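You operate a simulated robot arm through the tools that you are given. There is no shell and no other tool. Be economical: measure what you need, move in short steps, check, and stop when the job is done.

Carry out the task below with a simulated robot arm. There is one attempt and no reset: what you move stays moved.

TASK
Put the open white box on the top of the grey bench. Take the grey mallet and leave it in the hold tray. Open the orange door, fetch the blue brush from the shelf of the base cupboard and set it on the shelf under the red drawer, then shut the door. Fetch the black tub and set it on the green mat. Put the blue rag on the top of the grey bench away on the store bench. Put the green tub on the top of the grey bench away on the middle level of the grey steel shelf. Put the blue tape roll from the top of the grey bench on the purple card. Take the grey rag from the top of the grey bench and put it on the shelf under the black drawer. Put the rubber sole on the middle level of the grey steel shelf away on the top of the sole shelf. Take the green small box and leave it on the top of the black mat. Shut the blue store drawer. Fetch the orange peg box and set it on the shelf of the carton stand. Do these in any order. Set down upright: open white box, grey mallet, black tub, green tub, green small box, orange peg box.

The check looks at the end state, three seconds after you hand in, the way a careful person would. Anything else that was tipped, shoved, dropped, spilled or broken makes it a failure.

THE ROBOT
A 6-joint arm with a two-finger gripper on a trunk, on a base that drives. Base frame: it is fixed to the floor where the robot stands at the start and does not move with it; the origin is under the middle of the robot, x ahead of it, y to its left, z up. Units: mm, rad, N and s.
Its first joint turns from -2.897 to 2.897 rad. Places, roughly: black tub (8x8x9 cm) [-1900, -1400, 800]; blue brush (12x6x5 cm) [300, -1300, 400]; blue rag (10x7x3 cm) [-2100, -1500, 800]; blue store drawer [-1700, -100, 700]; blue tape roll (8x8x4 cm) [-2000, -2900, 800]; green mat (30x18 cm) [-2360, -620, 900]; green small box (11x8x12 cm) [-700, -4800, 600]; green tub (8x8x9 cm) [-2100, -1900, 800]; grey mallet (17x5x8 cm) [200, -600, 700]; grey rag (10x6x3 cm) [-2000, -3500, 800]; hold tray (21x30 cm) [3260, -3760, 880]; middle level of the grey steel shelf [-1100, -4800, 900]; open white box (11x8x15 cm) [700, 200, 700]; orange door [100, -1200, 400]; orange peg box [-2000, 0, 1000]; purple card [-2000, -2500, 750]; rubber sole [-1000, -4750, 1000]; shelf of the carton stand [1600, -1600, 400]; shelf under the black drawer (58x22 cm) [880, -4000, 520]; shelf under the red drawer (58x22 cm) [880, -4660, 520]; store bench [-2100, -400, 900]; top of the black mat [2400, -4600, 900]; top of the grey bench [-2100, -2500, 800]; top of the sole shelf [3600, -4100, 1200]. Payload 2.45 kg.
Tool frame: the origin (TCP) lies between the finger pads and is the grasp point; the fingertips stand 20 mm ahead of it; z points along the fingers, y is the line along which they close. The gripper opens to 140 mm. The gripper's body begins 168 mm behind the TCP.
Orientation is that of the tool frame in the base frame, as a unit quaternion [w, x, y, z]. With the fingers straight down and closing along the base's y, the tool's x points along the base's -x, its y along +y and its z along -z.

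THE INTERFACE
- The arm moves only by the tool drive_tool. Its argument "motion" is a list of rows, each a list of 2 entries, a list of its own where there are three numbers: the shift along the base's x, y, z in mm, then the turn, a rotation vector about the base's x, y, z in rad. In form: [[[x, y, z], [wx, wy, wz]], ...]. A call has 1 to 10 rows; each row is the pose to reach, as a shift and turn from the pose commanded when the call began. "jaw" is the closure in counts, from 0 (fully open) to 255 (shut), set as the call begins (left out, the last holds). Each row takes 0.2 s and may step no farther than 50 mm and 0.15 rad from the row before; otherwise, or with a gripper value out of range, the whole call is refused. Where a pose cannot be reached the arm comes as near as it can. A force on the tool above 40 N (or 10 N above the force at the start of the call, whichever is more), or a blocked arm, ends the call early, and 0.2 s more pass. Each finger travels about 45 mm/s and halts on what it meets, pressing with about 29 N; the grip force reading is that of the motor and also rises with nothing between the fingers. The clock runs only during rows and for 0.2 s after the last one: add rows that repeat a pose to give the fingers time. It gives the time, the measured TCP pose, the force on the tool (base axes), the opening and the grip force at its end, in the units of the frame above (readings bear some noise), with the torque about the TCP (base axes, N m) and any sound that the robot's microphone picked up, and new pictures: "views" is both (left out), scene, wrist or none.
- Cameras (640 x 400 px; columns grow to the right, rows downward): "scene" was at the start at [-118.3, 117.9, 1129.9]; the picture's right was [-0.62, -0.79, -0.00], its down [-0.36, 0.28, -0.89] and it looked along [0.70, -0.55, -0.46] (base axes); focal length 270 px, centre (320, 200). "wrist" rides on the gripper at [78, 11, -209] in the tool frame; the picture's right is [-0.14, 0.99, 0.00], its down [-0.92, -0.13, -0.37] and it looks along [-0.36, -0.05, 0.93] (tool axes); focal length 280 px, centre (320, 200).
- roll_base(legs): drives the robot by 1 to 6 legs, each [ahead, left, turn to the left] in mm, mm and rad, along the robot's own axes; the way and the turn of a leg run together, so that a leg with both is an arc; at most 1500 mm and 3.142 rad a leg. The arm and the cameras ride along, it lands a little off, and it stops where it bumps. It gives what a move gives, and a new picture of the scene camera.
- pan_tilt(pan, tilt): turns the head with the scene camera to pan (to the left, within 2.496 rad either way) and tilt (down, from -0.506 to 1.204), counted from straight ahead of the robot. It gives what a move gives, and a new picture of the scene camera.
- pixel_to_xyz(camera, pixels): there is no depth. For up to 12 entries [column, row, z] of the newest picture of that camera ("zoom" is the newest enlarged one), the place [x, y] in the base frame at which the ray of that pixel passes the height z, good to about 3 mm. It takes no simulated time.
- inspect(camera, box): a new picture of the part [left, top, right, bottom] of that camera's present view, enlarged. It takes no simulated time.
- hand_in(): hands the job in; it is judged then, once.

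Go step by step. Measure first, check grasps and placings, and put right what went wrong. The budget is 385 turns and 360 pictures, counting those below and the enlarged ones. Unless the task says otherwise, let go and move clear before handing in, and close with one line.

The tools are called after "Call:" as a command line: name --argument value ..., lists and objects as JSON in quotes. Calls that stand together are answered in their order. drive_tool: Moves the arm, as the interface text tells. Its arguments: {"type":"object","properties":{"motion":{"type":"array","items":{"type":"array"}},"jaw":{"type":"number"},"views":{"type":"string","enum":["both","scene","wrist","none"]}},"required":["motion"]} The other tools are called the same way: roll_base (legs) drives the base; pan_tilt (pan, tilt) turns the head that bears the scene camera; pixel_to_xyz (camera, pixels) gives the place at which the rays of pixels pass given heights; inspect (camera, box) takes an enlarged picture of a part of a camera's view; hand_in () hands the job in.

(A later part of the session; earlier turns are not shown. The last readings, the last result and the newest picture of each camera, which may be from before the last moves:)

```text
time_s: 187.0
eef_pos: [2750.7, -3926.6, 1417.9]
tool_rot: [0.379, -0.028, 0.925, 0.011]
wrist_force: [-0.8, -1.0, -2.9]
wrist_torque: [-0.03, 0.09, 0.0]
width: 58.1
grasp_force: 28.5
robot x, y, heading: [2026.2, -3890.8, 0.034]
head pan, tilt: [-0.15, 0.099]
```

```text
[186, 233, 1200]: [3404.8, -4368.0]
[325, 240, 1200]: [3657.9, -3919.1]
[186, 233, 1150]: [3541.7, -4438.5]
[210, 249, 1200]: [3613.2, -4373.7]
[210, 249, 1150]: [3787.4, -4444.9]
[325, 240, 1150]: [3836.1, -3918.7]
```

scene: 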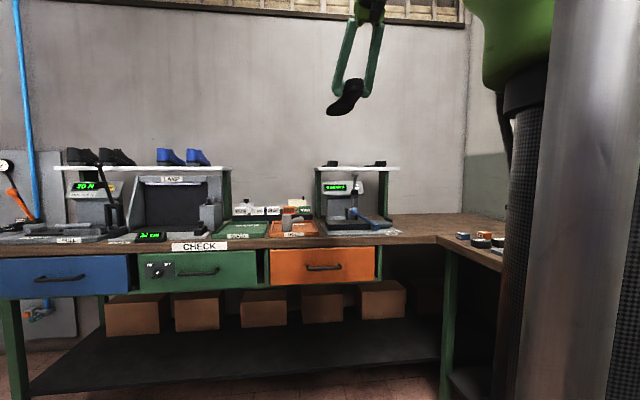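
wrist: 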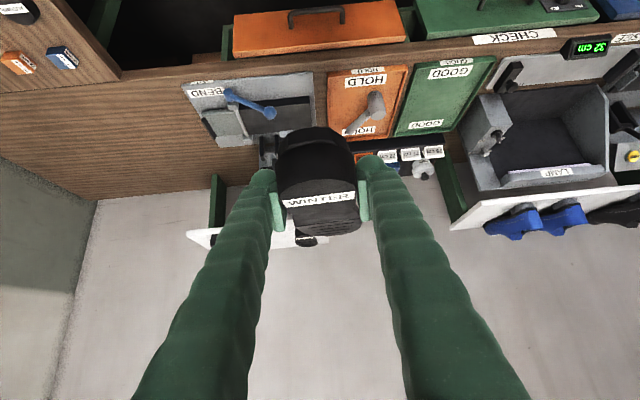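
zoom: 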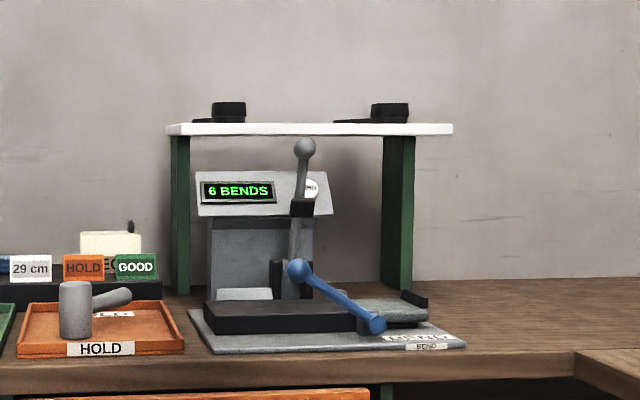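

The board spans about y -3900 to -4420 with two soles on it and a gap in between. I'll drive closer and take a better look from above.

Call:
roll_base --legs '[[300, 0, -0.03]]'

Call:
drive_tool --motion '[[[0, -40, 10], [0, 0, 0]], [[0, -80, 20], [0, 0, 0]], [[0, -120, 20], [0, 0, 0]], [[0, -160, 20], [0, 0, 0]], [[0, -200, 20], [0, 0, 0]], [[0, -200, 20], [0, 0, 0]]]'

Call:
inspect --camera "scene" --box '[290, 80, 490, 220]'

```text
time_s: 189.0
eef_pos: [3044.9, -3942.1, 1418.1]
tool_rot: [0.38, -0.015, 0.925, 0.005]
wrist_force: [0.4, 0.3, -2.2]
wrist_torque: [-0.01, 0.1, 0.0]
width: 58.1
grasp_force: 28.8
robot x, y, heading: [2319.0, -3886.0, 0.003]
head pan, tilt: [-0.15, 0.099]
```

scene: 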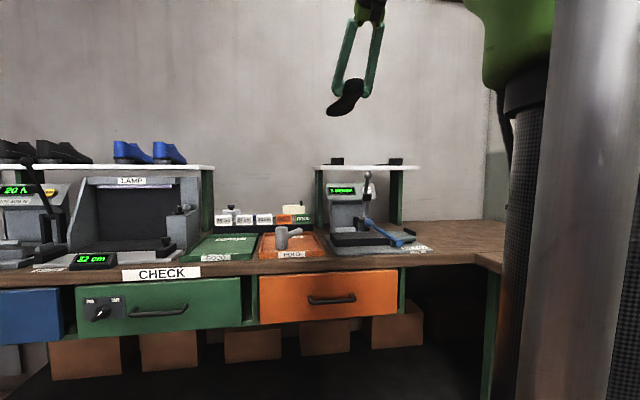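

```text
time_s: 190.4
eef_pos: [3045.5, -4144.3, 1436.8]
tool_rot: [0.381, -0.015, 0.924, 0.005]
wrist_force: [1.1, -0.2, -1.6]
wrist_torque: [-0.02, 0.12, 0.0]
width: 58.2
grasp_force: 29.4
robot x, y, heading: [2319.8, -3882.8, -0.0]
head pan, tilt: [-0.15, 0.099]
```

scene: 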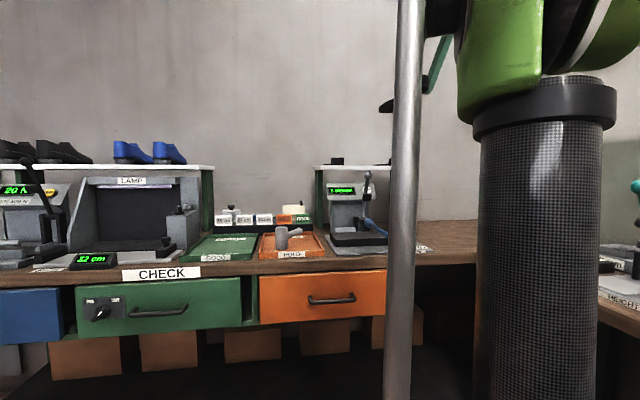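
wrist: 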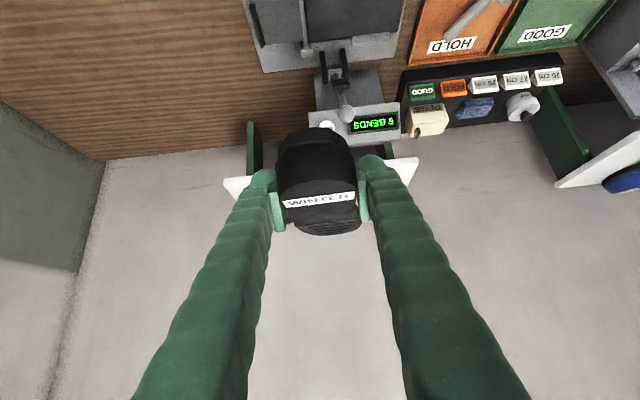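

```text
2.86 times, centred on (390, 150) of scene
```

zoom: 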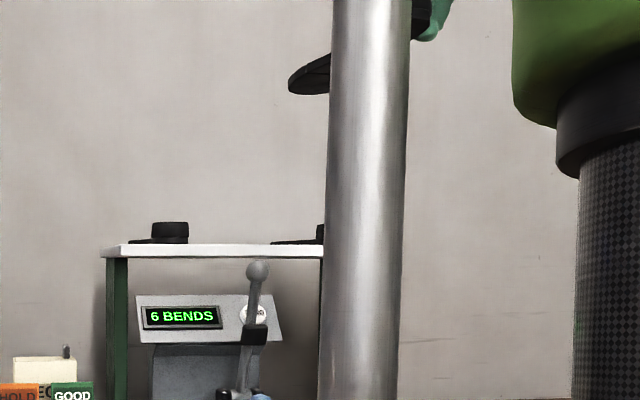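

Call:
pixel_to_xyz --camera "wrist" --pixels '[[222, 180, 1195], [418, 157, 1195], [403, 186, 1195], [236, 201, 1195], [222, 180, 1180], [418, 157, 1180], [403, 186, 1180]]'

Call:
pixel_to_xyz --camera "scene" --pixels '[[315, 168, 1195], [315, 168, 1210], [315, 168, 1180], [325, 166, 1195], [337, 165, 1195]]'

Call:
inspect --camera "wrist" --box '[200, 110, 440, 260]'

```text
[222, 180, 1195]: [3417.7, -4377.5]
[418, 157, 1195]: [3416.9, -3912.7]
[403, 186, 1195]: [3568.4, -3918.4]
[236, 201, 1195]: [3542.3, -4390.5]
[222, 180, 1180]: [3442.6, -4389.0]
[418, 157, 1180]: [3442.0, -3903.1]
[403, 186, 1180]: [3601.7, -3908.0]
```

```text
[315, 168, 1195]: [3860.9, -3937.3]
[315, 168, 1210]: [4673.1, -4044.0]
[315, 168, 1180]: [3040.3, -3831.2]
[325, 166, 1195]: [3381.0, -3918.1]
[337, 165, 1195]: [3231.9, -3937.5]
```

```text
2.67 times, centred on (320, 185) of wrist
```

zoom: 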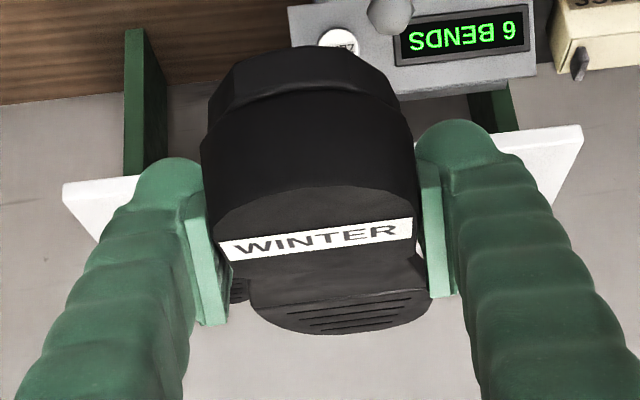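

I need an unobstructed view of the board's depth, so I'll shift the sole aside to the left.

Call:
drive_tool --motion '[[[0, 45, 5], [0, 0, 0]], [[0, 90, 10], [0, 0, 0]], [[0, 135, 15], [0, 0, 0]], [[0, 180, 20], [0, 0, 0]], [[0, 225, 25], [0, 0, 0]], [[0, 270, 30], [0, 0, 0]], [[0, 315, 30], [0, 0, 0]], [[0, 360, 30], [0, 0, 0]], [[0, 360, 30], [0, 0, 0]]]' --views "wrist"

Call:
inspect --camera "wrist" --box '[40, 120, 340, 300]'

```text
time_s: 192.4
eef_pos: [3042.5, -3780.4, 1470.5]
tool_rot: [0.38, -0.015, 0.925, 0.005]
wrist_force: [-0.3, -0.2, -1.9]
wrist_torque: [0.01, 0.1, 0.0]
width: 58.2
grasp_force: 29.7
robot x, y, heading: [2317.6, -3883.7, -0.002]
head pan, tilt: [-0.15, 0.099]
```

wrist: 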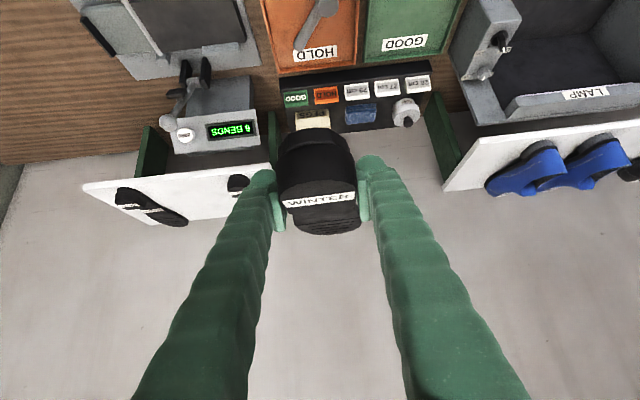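

```text
2.13 times, centred on (190, 210) of wrist
```

zoom: 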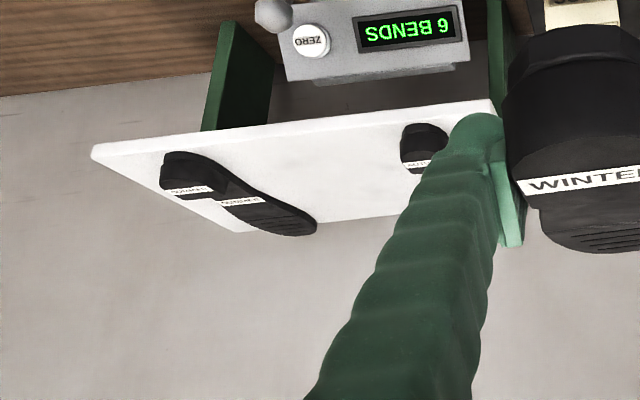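

Clear view now. I'll measure the board and the existing soles from this enlarged picture.

Call:
pixel_to_xyz --camera "zoom" --pixels '[[92, 150, 1190], [240, 232, 1190], [490, 103, 1190], [380, 216, 1190], [178, 153, 1195], [305, 236, 1195], [318, 220, 1195], [255, 178, 1195], [402, 130, 1195], [404, 170, 1195], [400, 160, 1225]]'

```text
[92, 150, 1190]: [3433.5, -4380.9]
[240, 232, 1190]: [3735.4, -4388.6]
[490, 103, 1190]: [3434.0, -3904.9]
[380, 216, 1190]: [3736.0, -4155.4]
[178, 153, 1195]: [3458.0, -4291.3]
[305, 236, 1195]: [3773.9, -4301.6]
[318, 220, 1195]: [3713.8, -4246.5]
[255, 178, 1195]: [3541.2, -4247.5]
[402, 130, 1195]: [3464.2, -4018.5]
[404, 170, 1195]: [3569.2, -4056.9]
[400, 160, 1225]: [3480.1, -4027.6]
```

The board spans x 3433–3736 at z≈1190, and the free gap is centred at y≈-4148, so the sole fits. I'll move the arm to y≈-4148 and drive ahead.

Call:
drive_tool --motion '[[[0, -45, 0], [0, 0, 0]], [[0, -90, 0], [0, 0, 0]], [[0, -135, 0], [0, 0, 0]], [[0, -180, 0], [0, 0, 0]], [[0, -225, 0], [0, 0, 0]], [[0, -270, 0], [0, 0, 0]], [[0, -315, 0], [0, 0, 0]], [[0, -345, 0], [0, 0, 0]], [[0, -368, 0], [0, 0, 0]]]' --views "none"

Call:
roll_base --legs '[[340, 0, 0]]'

```text
time_s: 194.4
eef_pos: [3043.3, -4152.0, 1466.3]
tool_rot: [0.38, -0.015, 0.925, 0.006]
wrist_force: [-0.3, 1.0, -1.6]
wrist_torque: [0.0, 0.1, -0.03]
width: 58.0
grasp_force: 28.3
robot x, y, heading: [2315.4, -3879.9, 0.005]
head pan, tilt: [-0.15, 0.099]
```

```text
time_s: 196.6
eef_pos: [3393.8, -4147.9, 1466.4]
tool_rot: [0.38, -0.017, 0.925, 0.006]
wrist_force: [0.0, 0.3, -1.7]
wrist_torque: [-0.01, 0.08, 0.0]
width: 58.2
grasp_force: 29.1
robot x, y, heading: [2669.4, -3879.1, 0.002]
head pan, tilt: [-0.15, 0.099]
```

scene: 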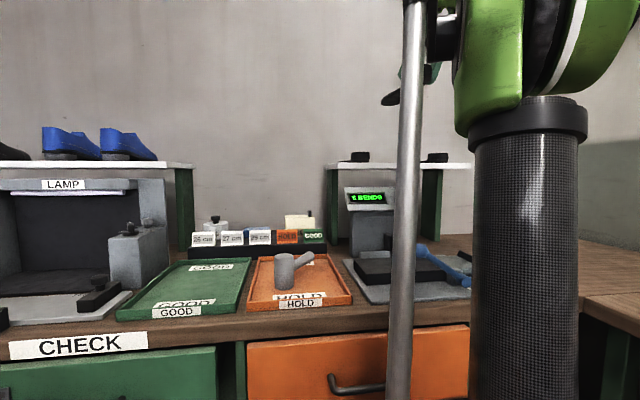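

Call:
drive_tool --motion '[[[35, 0, -25], [0, 0, 0]], [[70, 0, -50], [0, 0, 0]], [[104, 0, -80], [0, 0, 0]], [[104, 0, -120], [0, 0, 0]], [[104, 0, -160], [0, 0, 0]], [[104, 0, -200], [0, 0, 0]], [[104, 0, -200], [0, 0, 0]]]'

Call:
inspect --camera "scene" --box '[310, 80, 510, 210]'

```text
time_s: 198.2
eef_pos: [3496.9, -4151.7, 1268.9]
tool_rot: [0.381, -0.018, 0.924, 0.007]
wrist_force: [0.5, -0.4, -1.8]
wrist_torque: [0.0, 0.12, -0.02]
width: 57.8
grasp_force: 29.0
robot x, y, heading: [2669.0, -3884.0, 0.009]
head pan, tilt: [-0.15, 0.099]
```

scene: 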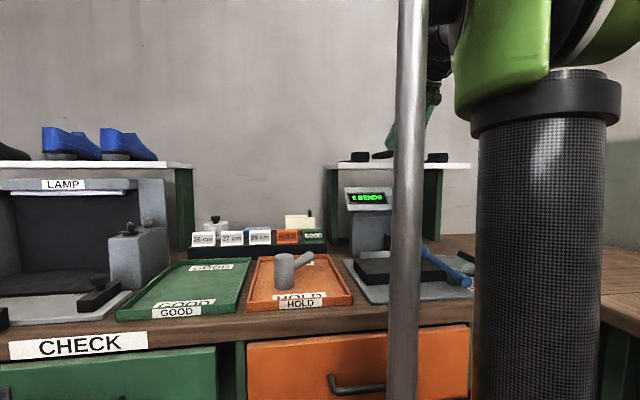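
wrist: 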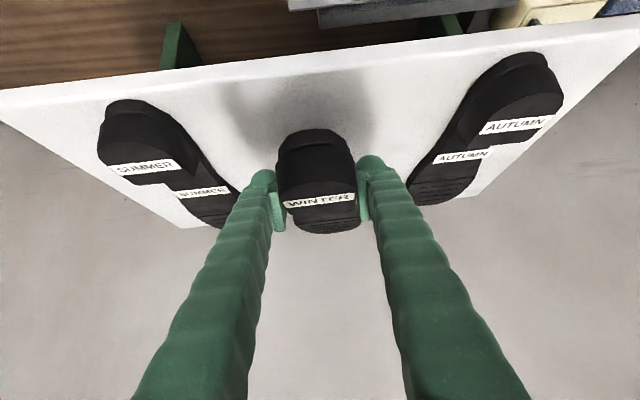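

```text
3.08 times, centred on (410, 145) of scene
```

zoom: 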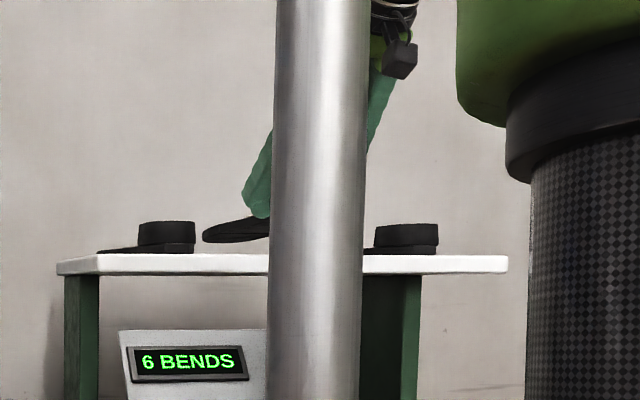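

It's centred between SUMMER and AUTUMN. I'll lower until contact.

Call:
drive_tool --motion '[[[0, 0, -18], [0, 0, 0]], [[0, 0, -30], [0, 0, 0]], [[0, 0, -35], [0, 0, 0]], [[0, 0, -38], [0, 0, 0]], [[0, 0, -41], [0, 0, 0]], [[0, 0, -44], [0, 0, 0]], [[0, 0, -47], [0, 0, 0]], [[0, 0, -50], [0, 0, 0]]]'

```text
time_s: 199.9
eef_pos: [3496.8, -4148.9, 1223.6]
tool_rot: [0.382, -0.016, 0.924, 0.006]
wrist_force: [-9.3, 1.3, 14.9]
wrist_torque: [0.09, 0.26, 0.12]
width: 57.8
grasp_force: 28.8
robot x, y, heading: [2665.3, -3877.9, 0.005]
head pan, tilt: [-0.15, 0.099]
stopped in row 8: the force on the tool passed its limit at 48 N (the readings are from after the stop); the commanded pose is now the measured one
```

scene: 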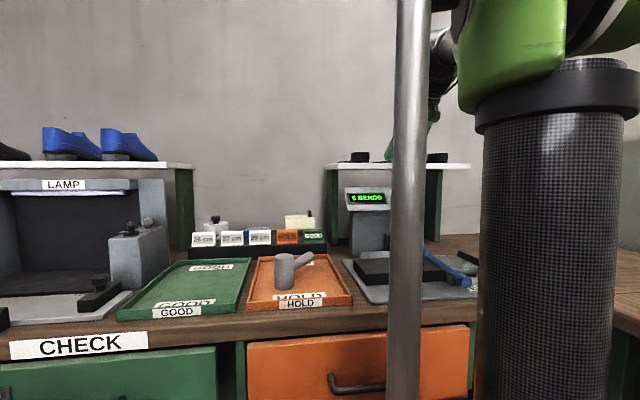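
wrist: 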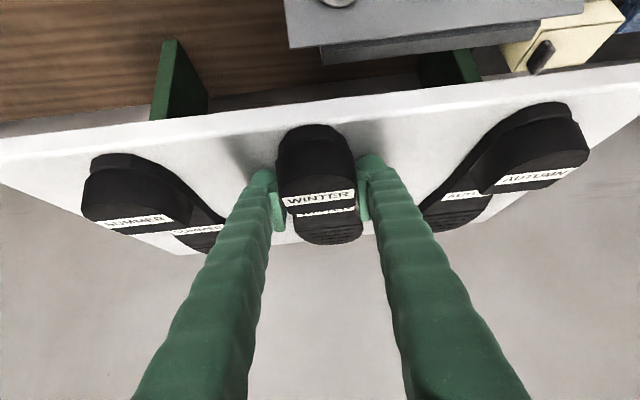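

Touched down. I'll release with a modest opening and back up along the tool axis.

Call:
drive_tool --motion '[[[0, 0, 1], [0, 0, 0]], [[0, 0, 1], [0, 0, 0]], [[0, 0, 1], [0, 0, 0]], [[-5, 0, 10], [0, 0, 0]], [[-30, 0, 40], [0, 0, 0]], [[-65, 0, 75], [0, 0, 0]], [[-100, 0, 110], [0, 0, 0]], [[-135, 0, 145], [0, 0, 0]], [[-135, 0, 145], [0, 0, 0]]]' --jaw 100 --views "wrist"

```text
time_s: 201.9
eef_pos: [3365.1, -4150.1, 1368.6]
tool_rot: [0.381, -0.017, 0.924, 0.007]
wrist_force: [0.9, 0.3, 0.1]
wrist_torque: [0.0, 0.01, 0.02]
width: 84.9
grasp_force: 0.0
robot x, y, heading: [2668.5, -3880.7, 0.007]
head pan, tilt: [-0.15, 0.099]
```

wrist: 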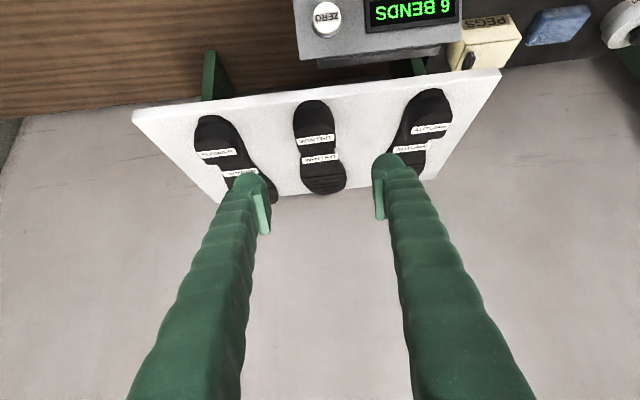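

The sole lies well on the shelf. Next is the green small box: I'll centre the arm and drive back to the steel shelf.

Call:
drive_tool --motion '[[[-10, 45, -20], [0, 0, 0]], [[-20, 90, -40], [0, 0, 0]], [[-30, 135, -40], [0, 0, 0]], [[-40, 180, -40], [0, 0, 0]], [[-40, 225, -40], [0, 0, 0]], [[-40, 265, -40], [0, 0, 0]]]' --jaw 0 --views "none"

Call:
roll_base --legs '[[-700, 0, 0], [0, 1480, 0], [-1450, 0, 0], [-1350, 0, 0]]'

```text
refused: row 1 steps farther than a row can; nothing moved
```

```text
time_s: 225.9
eef_pos: [-155.6, -2728.3, 1367.8]
tool_rot: [0.381, -0.03, 0.924, 0.012]
wrist_force: [0.0, -0.7, -0.2]
wrist_torque: [-0.01, -0.04, 0.04]
width: 84.8
grasp_force: 0.0
robot x, y, heading: [-859.2, -2485.4, 0.035]
head pan, tilt: [-0.15, 0.099]
```

scene: 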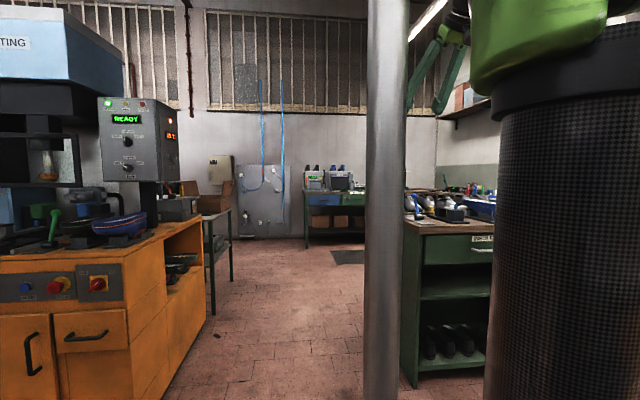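

I'll turn south, approach the shelf, then lower the arm in front of the lower level.

Call:
roll_base --legs '[[0, 0, -1.606], [1100, 150, 0]]'

Call:
drive_tool --motion '[[[40, 0, -25], [0, 0, 0]], [[80, 0, -50], [0, 0, 0]], [[120, 0, -80], [0, 0, 0]], [[160, 0, -110], [0, 0, 0]], [[200, 0, -140], [0, 0, 0]], [[240, 0, -170], [0, 0, 0]], [[260, 0, -210], [0, 0, 0]], [[260, 0, -250], [0, 0, 0]], [[260, 0, -290], [0, 0, 0]]]' --jaw 0

```text
time_s: 235.4
eef_pos: [-870.3, -4302.1, 1368.1]
tool_rot: [0.282, 0.62, 0.686, -0.256]
wrist_force: [1.0, 0.3, -0.5]
wrist_torque: [0.03, 0.03, 0.02]
width: 85.0
grasp_force: 0.1
robot x, y, heading: [-648.2, -3585.9, -1.497]
head pan, tilt: [-0.15, 0.099]
```

scene: 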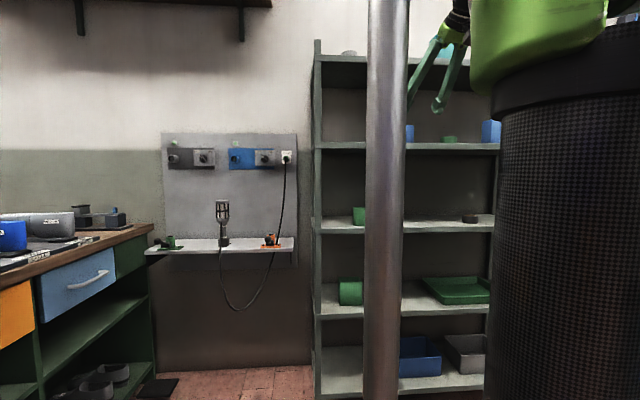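

```text
time_s: 237.4
eef_pos: [-609.0, -4301.2, 1075.8]
tool_rot: [0.283, 0.619, 0.686, -0.256]
wrist_force: [0.3, 0.9, -0.8]
wrist_torque: [-0.05, 0.0, -0.03]
width: 140.2
grasp_force: 0.1
robot x, y, heading: [-648.7, -3588.9, -1.494]
head pan, tilt: [-0.15, 0.099]
```

scene: 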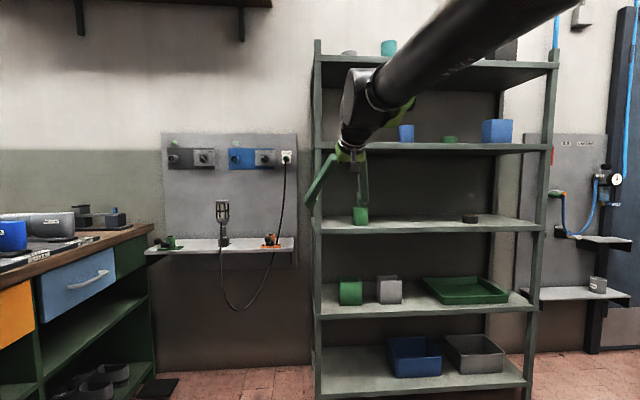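
wrist: 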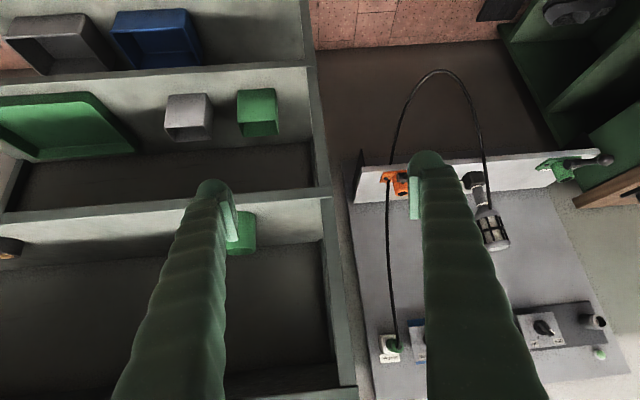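

The green box is at scene (350,292) and wrist (257,112). I'll triangulate it.

Call:
inspect --camera "scene" --box '[300, 240, 480, 350]'

Call:
pixel_to_xyz --camera "wrist" --pixels '[[237, 91, 520], [275, 88, 520], [237, 91, 545], [275, 88, 545], [240, 137, 640], [279, 134, 640], [240, 137, 665], [279, 134, 665]]'

Call:
pixel_to_xyz --camera "scene" --pixels '[[340, 305, 520], [362, 304, 520], [340, 305, 545], [362, 304, 545], [339, 283, 640], [361, 282, 640], [330, 320, 520], [330, 320, 540]]'

```text
3.56 times, centred on (390, 295) of scene
```

zoom: 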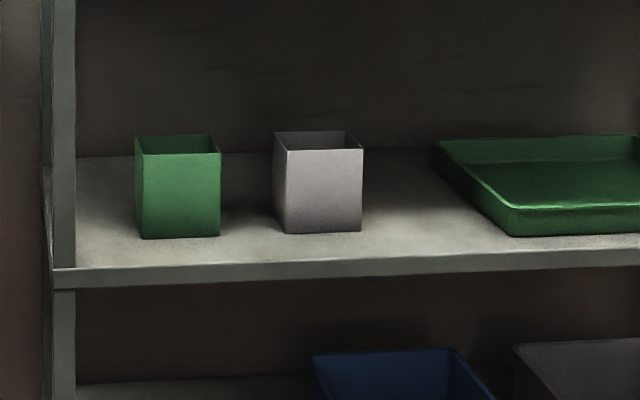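

```text
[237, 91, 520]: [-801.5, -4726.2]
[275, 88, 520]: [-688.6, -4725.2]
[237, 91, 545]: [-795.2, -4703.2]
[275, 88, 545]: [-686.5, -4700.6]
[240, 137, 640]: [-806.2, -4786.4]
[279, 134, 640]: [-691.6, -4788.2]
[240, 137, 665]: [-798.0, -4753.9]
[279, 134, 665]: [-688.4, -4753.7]
```

```text
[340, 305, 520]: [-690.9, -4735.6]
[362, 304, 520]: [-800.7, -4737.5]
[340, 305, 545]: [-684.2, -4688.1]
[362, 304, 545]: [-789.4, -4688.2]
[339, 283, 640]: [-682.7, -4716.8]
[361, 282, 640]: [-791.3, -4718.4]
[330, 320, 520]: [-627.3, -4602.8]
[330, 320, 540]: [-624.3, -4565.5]
```

The box is centred near (-744,-4756), 110 mm wide along x, standing on z≈530. I'll lower the arm, square it up (-0.10 rad yaw) and drive closer.

Call:
drive_tool --motion '[[[-15, 0, -45], [0, 0, -0.02]], [[-30, 0, -90], [0, 0, -0.04]], [[-45, 0, -135], [0, 0, -0.06]], [[-60, 0, -180], [0, 0, -0.08]], [[-75, 0, -225], [0, 0, -0.1]], [[-90, 0, -270], [0, 0, -0.1]], [[-105, 0, -315], [0, 0, -0.1]], [[-130, 0, -350], [0, 0, -0.1]], [[-155, 0, -370], [0, 0, -0.1]]]' --views "none"

Call:
roll_base --legs '[[270, 0, 0]]'

Call:
drive_tool --motion '[[[0, 0, 0], [0, 0, 0]]]' --views "wrist"

```text
time_s: 239.4
eef_pos: [-762.9, -4303.9, 707.8]
tool_rot: [0.27, 0.653, 0.654, -0.27]
wrist_force: [0.5, 0.3, 0.3]
wrist_torque: [-0.01, 0.01, -0.02]
width: 140.0
grasp_force: 0.1
robot x, y, heading: [-647.7, -3588.7, -1.497]
head pan, tilt: [-0.15, 0.099]
```

```text
time_s: 241.3
eef_pos: [-746.6, -4570.0, 707.2]
tool_rot: [0.27, 0.653, 0.654, -0.27]
wrist_force: [0.5, 0.5, -0.7]
wrist_torque: [0.02, 0.02, -0.01]
width: 139.8
grasp_force: 0.1
robot x, y, heading: [-628.4, -3855.2, -1.506]
head pan, tilt: [-0.15, 0.099]
```

scene: 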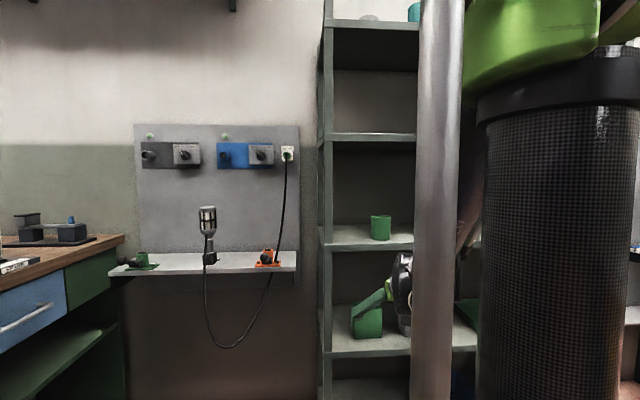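

```text
time_s: 241.7
eef_pos: [-746.1, -4570.8, 707.6]
tool_rot: [0.269, 0.654, 0.653, -0.271]
wrist_force: [-0.9, 0.0, 0.7]
wrist_torque: [0.0, 0.01, -0.01]
width: 140.0
grasp_force: 0.0
robot x, y, heading: [-630.6, -3858.0, -1.5]
head pan, tilt: [-0.15, 0.099]
```

wrist: 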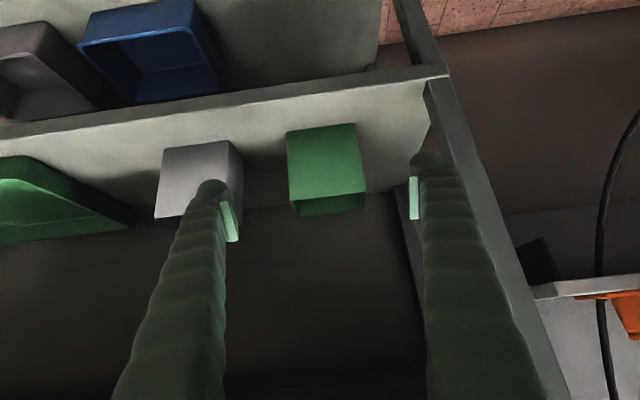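

Call:
pixel_to_xyz --camera "wrist" --pixels '[[288, 132, 530], [356, 124, 530], [290, 203, 650], [365, 193, 650], [296, 216, 650], [160, 210, 650]]'

```text
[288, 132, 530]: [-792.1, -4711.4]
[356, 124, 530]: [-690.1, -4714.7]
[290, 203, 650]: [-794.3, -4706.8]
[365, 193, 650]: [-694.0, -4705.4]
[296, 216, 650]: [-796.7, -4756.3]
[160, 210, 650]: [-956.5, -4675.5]
```

I'll approach along the tool axis to straddle the box.

Call:
drive_tool --motion '[[[2, -45, -15], [0, 0, 0]], [[3, -85, -30], [0, 0, 0]], [[3, -110, -55], [0, 0, 0]], [[3, -145, -85], [0, 0, 0]], [[3, -165, -105], [0, 0, 0]], [[3, -181, -115], [0, 0, 0]], [[3, -181, -115], [0, 0, 0]]]' --views "wrist"

```text
time_s: 243.3
eef_pos: [-744.2, -4750.9, 593.7]
tool_rot: [0.27, 0.654, 0.653, -0.27]
wrist_force: [0.4, -0.3, -0.6]
wrist_torque: [0.01, 0.0, 0.04]
width: 140.0
grasp_force: 0.0
robot x, y, heading: [-631.2, -3858.5, -1.503]
head pan, tilt: [-0.15, 0.099]
```

wrist: 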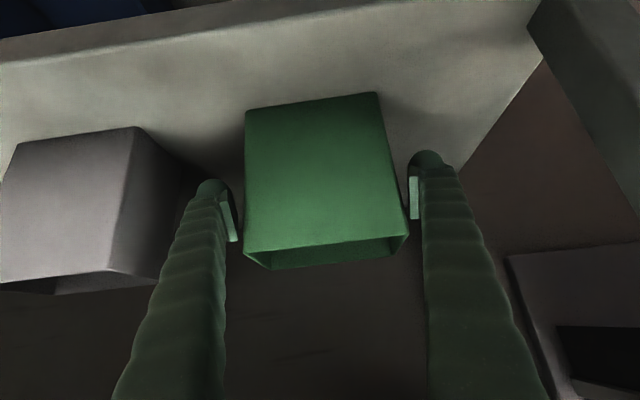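

Both fingers straddle the box. Closing.

Call:
drive_tool --motion '[[[2, 0, 0], [0, 0, 0]], [[2, 0, 0], [0, 0, 0]], [[2, 0, 0], [0, 0, 0]], [[2, 0, 0], [0, 0, 0]], [[2, 0, 20], [0, 0, 0]], [[2, 0, 40], [0, 0, 0]], [[2, 0, 40], [0, 0, 0]]]' --jaw 255 --views "wrist"

```text
time_s: 244.9
eef_pos: [-741.6, -4751.5, 633.4]
tool_rot: [0.269, 0.654, 0.653, -0.271]
wrist_force: [-0.1, -0.1, -0.8]
wrist_torque: [0.03, 0.01, 0.01]
width: 122.8
grasp_force: 29.1
robot x, y, heading: [-629.6, -3850.5, -1.499]
head pan, tilt: [-0.15, 0.099]
```

wrist: 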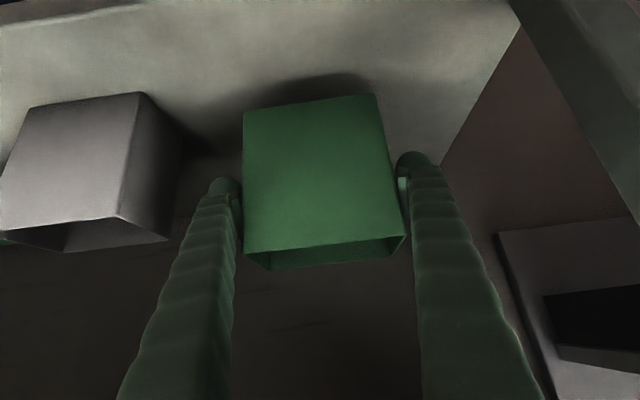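

The grip reads 122.8 mm, wider than expected. I'll check how the box is held.

Call:
inspect --camera "wrist" --box '[200, 60, 450, 300]'

Call:
inspect --camera "scene" --box '[320, 220, 480, 380]'

```text
1.67 times, centred on (325, 180) of wrist
```

zoom: 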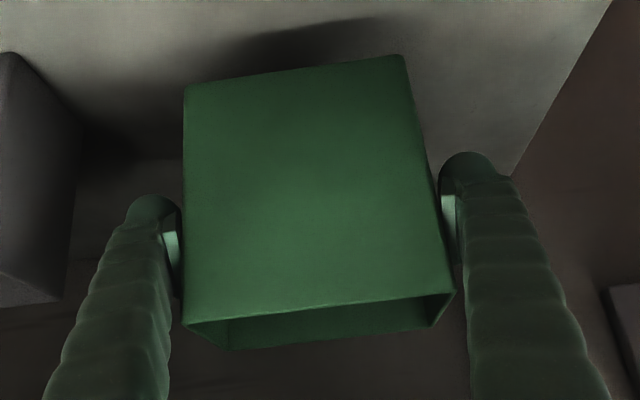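

```text
2.50 times, centred on (400, 300) of scene
```

zoom: 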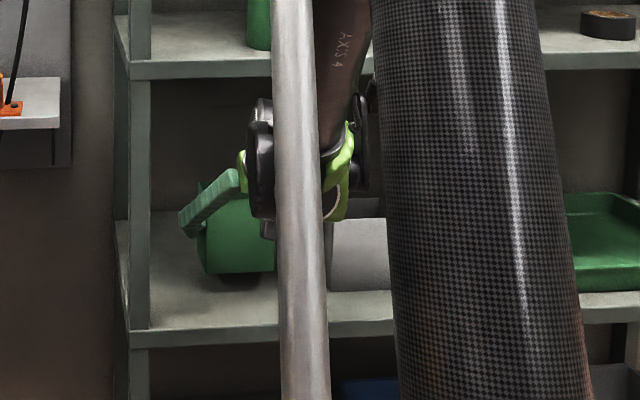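

The box is lifted, upright and held parallel. I'll back out and raise it.

Call:
roll_base --legs '[[-450, 0, 0]]'

Call:
drive_tool --motion '[[[10, 20, 45], [0, 0, 0]], [[20, 40, 90], [0, 0, 0]], [[30, 60, 135], [0, 0, 0]], [[40, 80, 180], [0, 0, 0]], [[50, 100, 225], [0, 0, 0]], [[60, 120, 270], [0, 0, 0]], [[70, 140, 315], [0, 0, 0]], [[80, 150, 360], [0, 0, 0]], [[90, 160, 405], [0, 0, 0]], [[100, 170, 440], [0, 0, 0]]]' --views "wrist"

```text
time_s: 247.7
eef_pos: [-773.5, -4291.1, 631.7]
tool_rot: [0.269, 0.653, 0.655, -0.269]
wrist_force: [0.4, -0.2, -0.5]
wrist_torque: [-0.01, -0.02, -0.01]
width: 122.7
grasp_force: 28.7
robot x, y, heading: [-664.4, -3396.9, -1.499]
head pan, tilt: [-0.15, 0.099]
```

scene: 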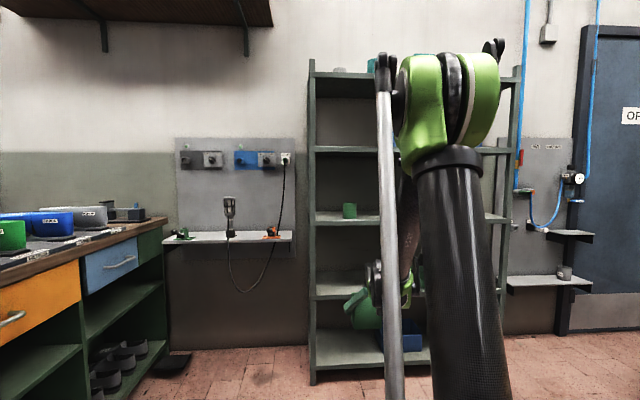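

```text
refused: row 1 steps farther than a row can; nothing moved
```

Call:
drive_tool --motion '[[[8, 18, 44], [0, 0, 0]], [[16, 36, 88], [0, 0, 0]], [[24, 54, 132], [0, 0, 0]], [[32, 72, 176], [0, 0, 0]], [[40, 90, 220], [0, 0, 0]], [[48, 108, 264], [0, 0, 0]], [[56, 126, 308], [0, 0, 0]], [[64, 144, 352], [0, 0, 0]], [[72, 155, 396], [0, 0, 0]], [[80, 165, 440], [0, 0, 0]]]' --views "wrist"

Call:
roll_base --legs '[[-1000, 0, 0], [0, 0, 1.499], [1450, 0, 0], [1300, 0, 0]]'

```text
time_s: 249.9
eef_pos: [-690.5, -4128.2, 1072.0]
tool_rot: [0.27, 0.653, 0.654, -0.27]
wrist_force: [-0.1, 0.2, 0.3]
wrist_torque: [0.05, -0.02, -0.03]
width: 122.4
grasp_force: 29.2
robot x, y, heading: [-662.5, -3392.2, -1.495]
head pan, tilt: [-0.15, 0.099]
```

wrist: 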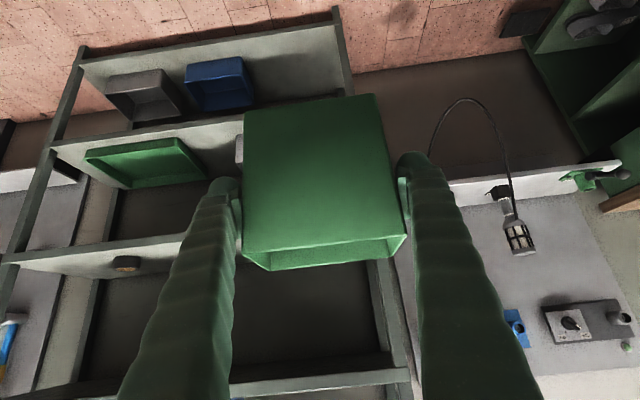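

```text
time_s: 271.7
eef_pos: [2762.5, -2395.2, 1072.2]
tool_rot: [0.382, 0.008, 0.924, -0.005]
wrist_force: [-0.8, -1.0, -0.7]
wrist_torque: [-0.01, 0.02, 0.02]
width: 122.7
grasp_force: 29.2
robot x, y, heading: [2026.9, -2353.0, 0.056]
head pan, tilt: [-0.15, 0.099]
```

scene: 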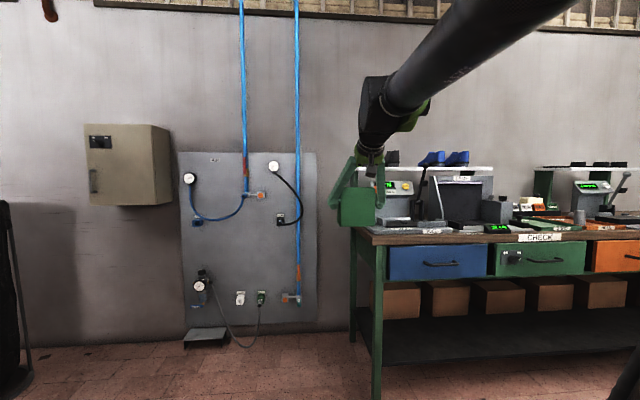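

I'll turn south and approach the black-mat bench.

Call:
roll_base --legs '[[0, 0, -1.627], [1080, 330, 0]]'

Call:
pan_tilt --pan 0.0 --tilt 0.45

```text
time_s: 281.4
eef_pos: [2365.1, -4175.4, 1072.9]
tool_rot: [0.267, 0.659, 0.648, -0.273]
wrist_force: [-0.1, 0.0, -0.7]
wrist_torque: [0.04, 0.0, 0.01]
width: 122.7
grasp_force: 28.9
robot x, y, heading: [2407.4, -3439.4, -1.521]
head pan, tilt: [-0.15, 0.099]
```

scene: 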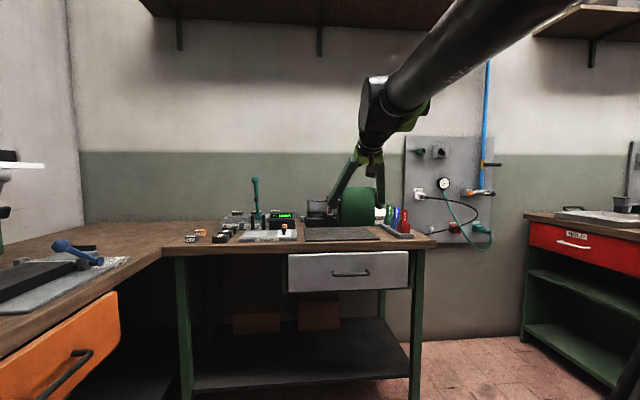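

```text
time_s: 282.3
eef_pos: [2365.3, -4175.2, 1071.3]
tool_rot: [0.268, 0.659, 0.647, -0.273]
wrist_force: [-0.3, -0.5, -1.2]
wrist_torque: [0.0, 0.0, 0.01]
width: 122.7
grasp_force: 29.0
robot x, y, heading: [2412.1, -3441.1, -1.519]
head pan, tilt: [0.0, 0.45]
```

scene: 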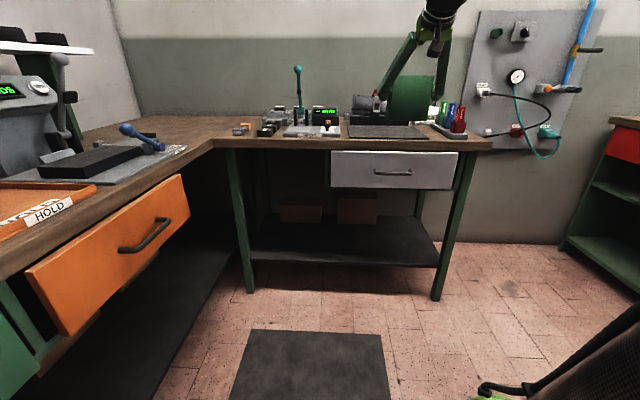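

The black mat is at (347–427,125–139). I'll measure and enlarge it.

Call:
pixel_to_xyz --camera "scene" --pixels '[[350, 138, 875], [427, 138, 875], [347, 125, 875], [414, 125, 875], [345, 150, 860], [490, 149, 860]]'

Call:
inspect --camera "scene" --box '[280, 60, 500, 200]'

Call:
drive_tool --motion '[[[0, 0, 0], [0, 0, 0]]]' --views "wrist"

```text
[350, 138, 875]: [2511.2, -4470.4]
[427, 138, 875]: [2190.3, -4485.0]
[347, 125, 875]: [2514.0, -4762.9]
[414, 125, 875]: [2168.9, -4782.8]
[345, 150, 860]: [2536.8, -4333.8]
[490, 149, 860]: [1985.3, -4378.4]
```

```text
2.86 times, centred on (390, 130) of scene
```

zoom: 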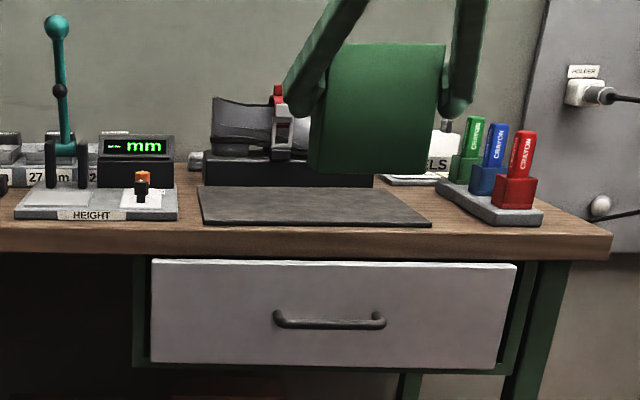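

```text
time_s: 282.7
eef_pos: [2366.6, -4174.5, 1072.2]
tool_rot: [0.267, 0.659, 0.648, -0.273]
wrist_force: [0.4, 0.7, -1.2]
wrist_torque: [0.02, 0.01, -0.02]
width: 122.6
grasp_force: 28.6
robot x, y, heading: [2409.9, -3439.8, -1.517]
head pan, tilt: [0.0, 0.45]
```

wrist: 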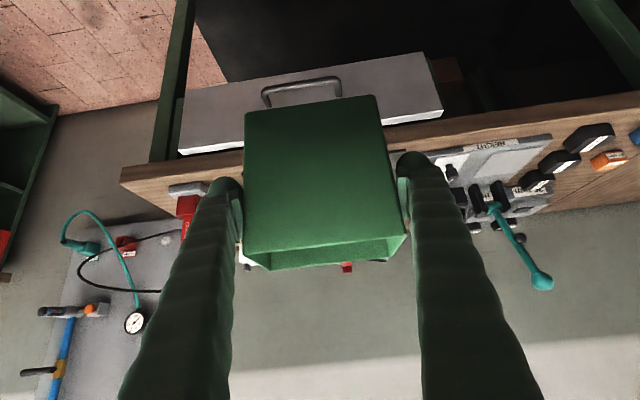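

The mat spans about x 2190–2510, y -4475 to -4700. I'll drive up so the box comes over it.

Call:
roll_base --legs '[[330, 0, 0]]'

Call:
inspect --camera "scene" --box '[260, 80, 540, 260]'

```text
time_s: 284.9
eef_pos: [2386.3, -4511.8, 1072.5]
tool_rot: [0.267, 0.659, 0.648, -0.272]
wrist_force: [0.1, -0.5, -1.3]
wrist_torque: [0.01, 0.02, -0.02]
width: 122.6
grasp_force: 28.7
robot x, y, heading: [2428.5, -3777.5, -1.518]
head pan, tilt: [0.0, 0.45]
```

scene: 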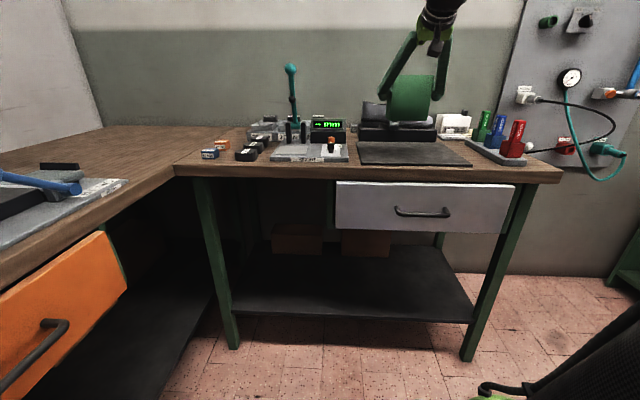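

```text
2.22 times, centred on (400, 170) of scene
```

zoom: 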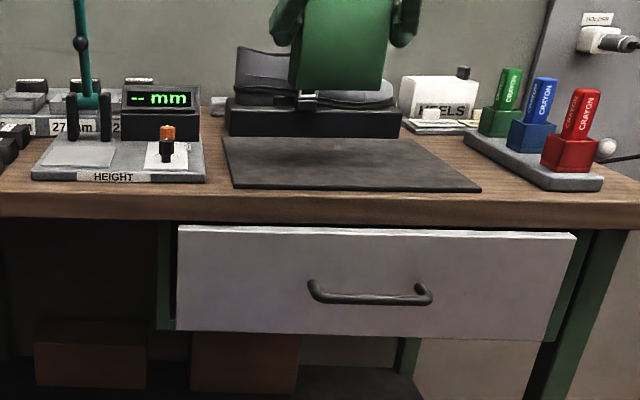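

Call:
pixel_to_xyz --camera "zoom" --pixels '[[238, 187, 872], [480, 190, 872], [222, 138, 872], [432, 138, 872], [400, 134, 872]]'

Call:
drive_tool --motion '[[[-10, -15, -40], [0, 0, 0]], [[-20, -30, -70], [0, 0, 0]], [[-30, -45, -95], [0, 0, 0]], [[-30, -45, -95], [0, 0, 0]]]'

```text
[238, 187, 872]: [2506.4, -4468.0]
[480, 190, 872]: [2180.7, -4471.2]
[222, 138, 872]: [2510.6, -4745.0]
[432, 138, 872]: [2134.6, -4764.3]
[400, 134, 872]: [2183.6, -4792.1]
```

```text
time_s: 285.9
eef_pos: [2355.1, -4560.1, 976.3]
tool_rot: [0.266, 0.659, 0.648, -0.273]
wrist_force: [0.1, -0.1, -0.1]
wrist_torque: [0.03, 0.0, 0.02]
width: 122.3
grasp_force: 29.3
robot x, y, heading: [2426.7, -3776.5, -1.512]
head pan, tilt: [0.0, 0.45]
```

scene: 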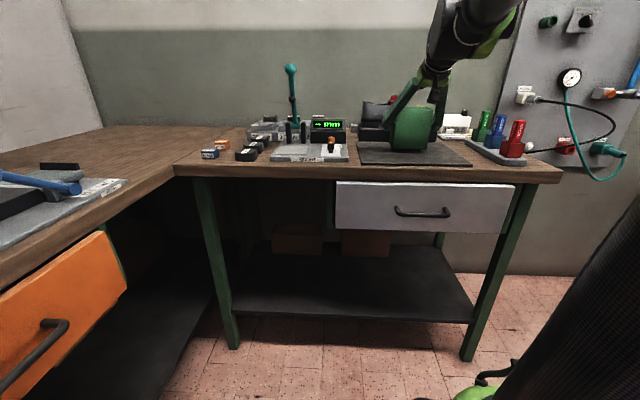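
wrist: 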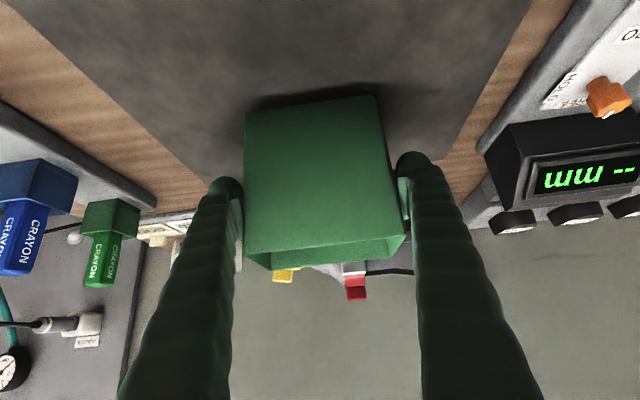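

The box is over the mat; lowering to contact.

Call:
drive_tool --motion '[[[0, 0, -15], [0, 0, 0]], [[0, 0, -25], [0, 0, 0]], [[0, 0, -30], [0, 0, 0]], [[0, 0, -33], [0, 0, 0]], [[0, 0, -36], [0, 0, 0]], [[0, 0, -39], [0, 0, 0]], [[0, 0, -42], [0, 0, 0]], [[0, 0, -45], [0, 0, 0]]]'

```text
time_s: 287.7
eef_pos: [2355.2, -4556.0, 933.8]
tool_rot: [0.267, 0.659, 0.648, -0.272]
wrist_force: [3.1, 1.8, 30.3]
wrist_torque: [0.5, -0.07, -0.01]
width: 122.8
grasp_force: 28.8
robot x, y, heading: [2428.1, -3777.4, -1.517]
head pan, tilt: [0.0, 0.45]
```

scene: 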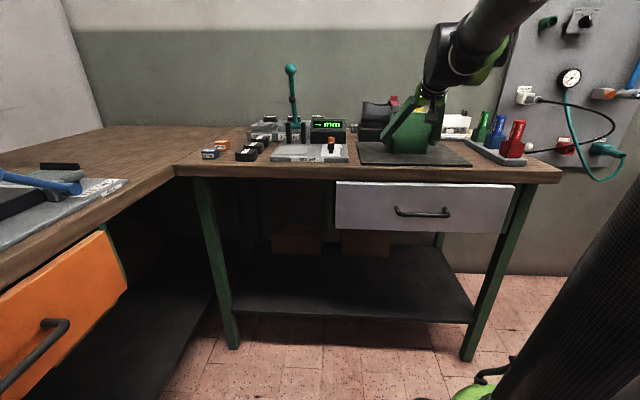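
wrist: 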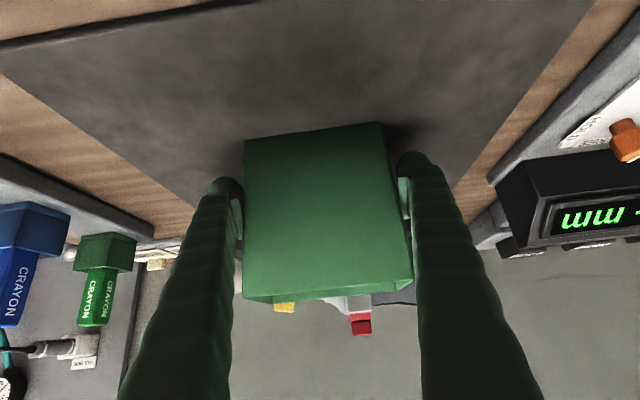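

The box slid slightly in the grip as it seated. I'll release and check it.

Call:
drive_tool --motion '[[[0, 0, 0], [0, 0, 0]], [[0, 0, 0], [0, 0, 0]], [[0, 0, 0], [0, 0, 0]], [[0, 30, 30], [0, 0, 0]], [[0, 60, 60], [0, 0, 0]], [[0, 90, 90], [0, 0, 0]], [[0, 125, 120], [0, 0, 0]], [[0, 155, 150], [0, 0, 0]]]' --jaw 0

Call:
inspect --camera "scene" --box '[300, 60, 560, 220]'

```text
time_s: 289.5
eef_pos: [2356.7, -4409.5, 1084.2]
tool_rot: [0.268, 0.657, 0.65, -0.272]
wrist_force: [0.2, 0.3, -0.3]
wrist_torque: [-0.02, 0.01, 0.0]
width: 140.0
grasp_force: 0.1
robot x, y, heading: [2430.1, -3777.0, -1.519]
head pan, tilt: [0.0, 0.45]
```

scene: 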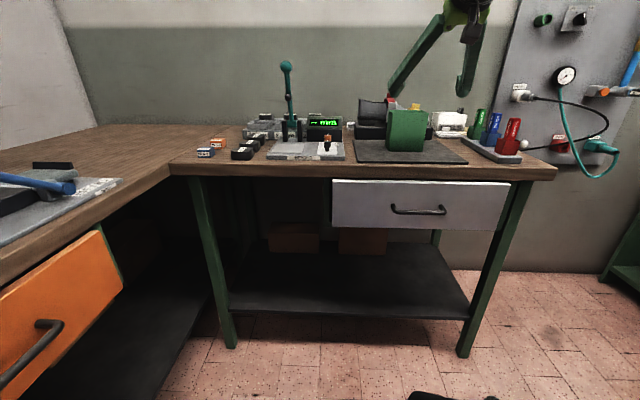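
wrist: 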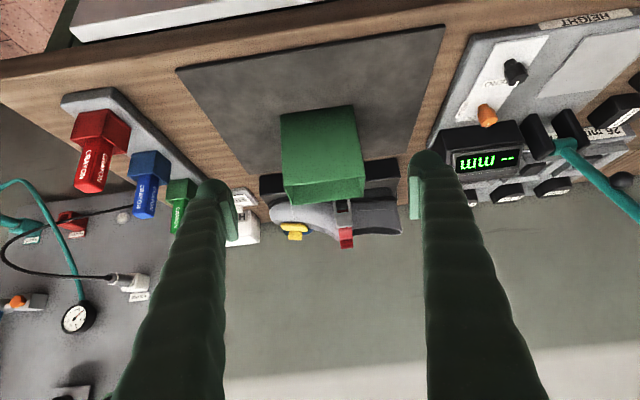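

```text
2.46 times, centred on (430, 140) of scene
```

zoom: 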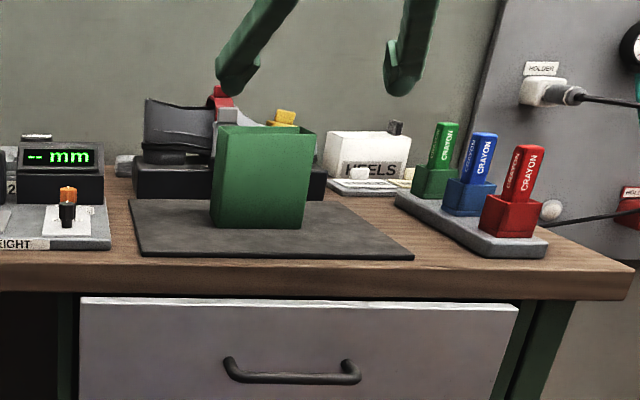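

The green box stands upright on the mat. Next is the grey rag: I'll drive back and west to the bench's south end.

Call:
roll_base --legs '[[-1400, 0, 0], [0, 0, -1.62], [1450, 0, 0], [1450, 0, 0]]'

```text
time_s: 313.9
eef_pos: [-1208.6, -2541.4, 1081.9]
tool_rot: [0.002, 0.924, 0.009, -0.382]
wrist_force: [0.5, 0.8, -0.2]
wrist_torque: [0.02, -0.02, 0.0]
width: 139.8
grasp_force: 0.0
robot x, y, heading: [-576.7, -2592.0, -3.046]
head pan, tilt: [0.0, 0.45]
```

scene: 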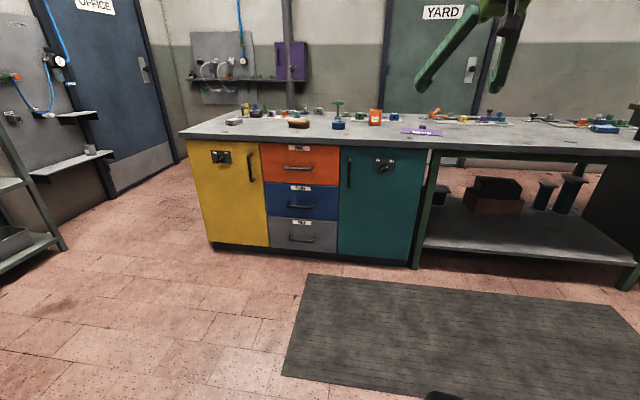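

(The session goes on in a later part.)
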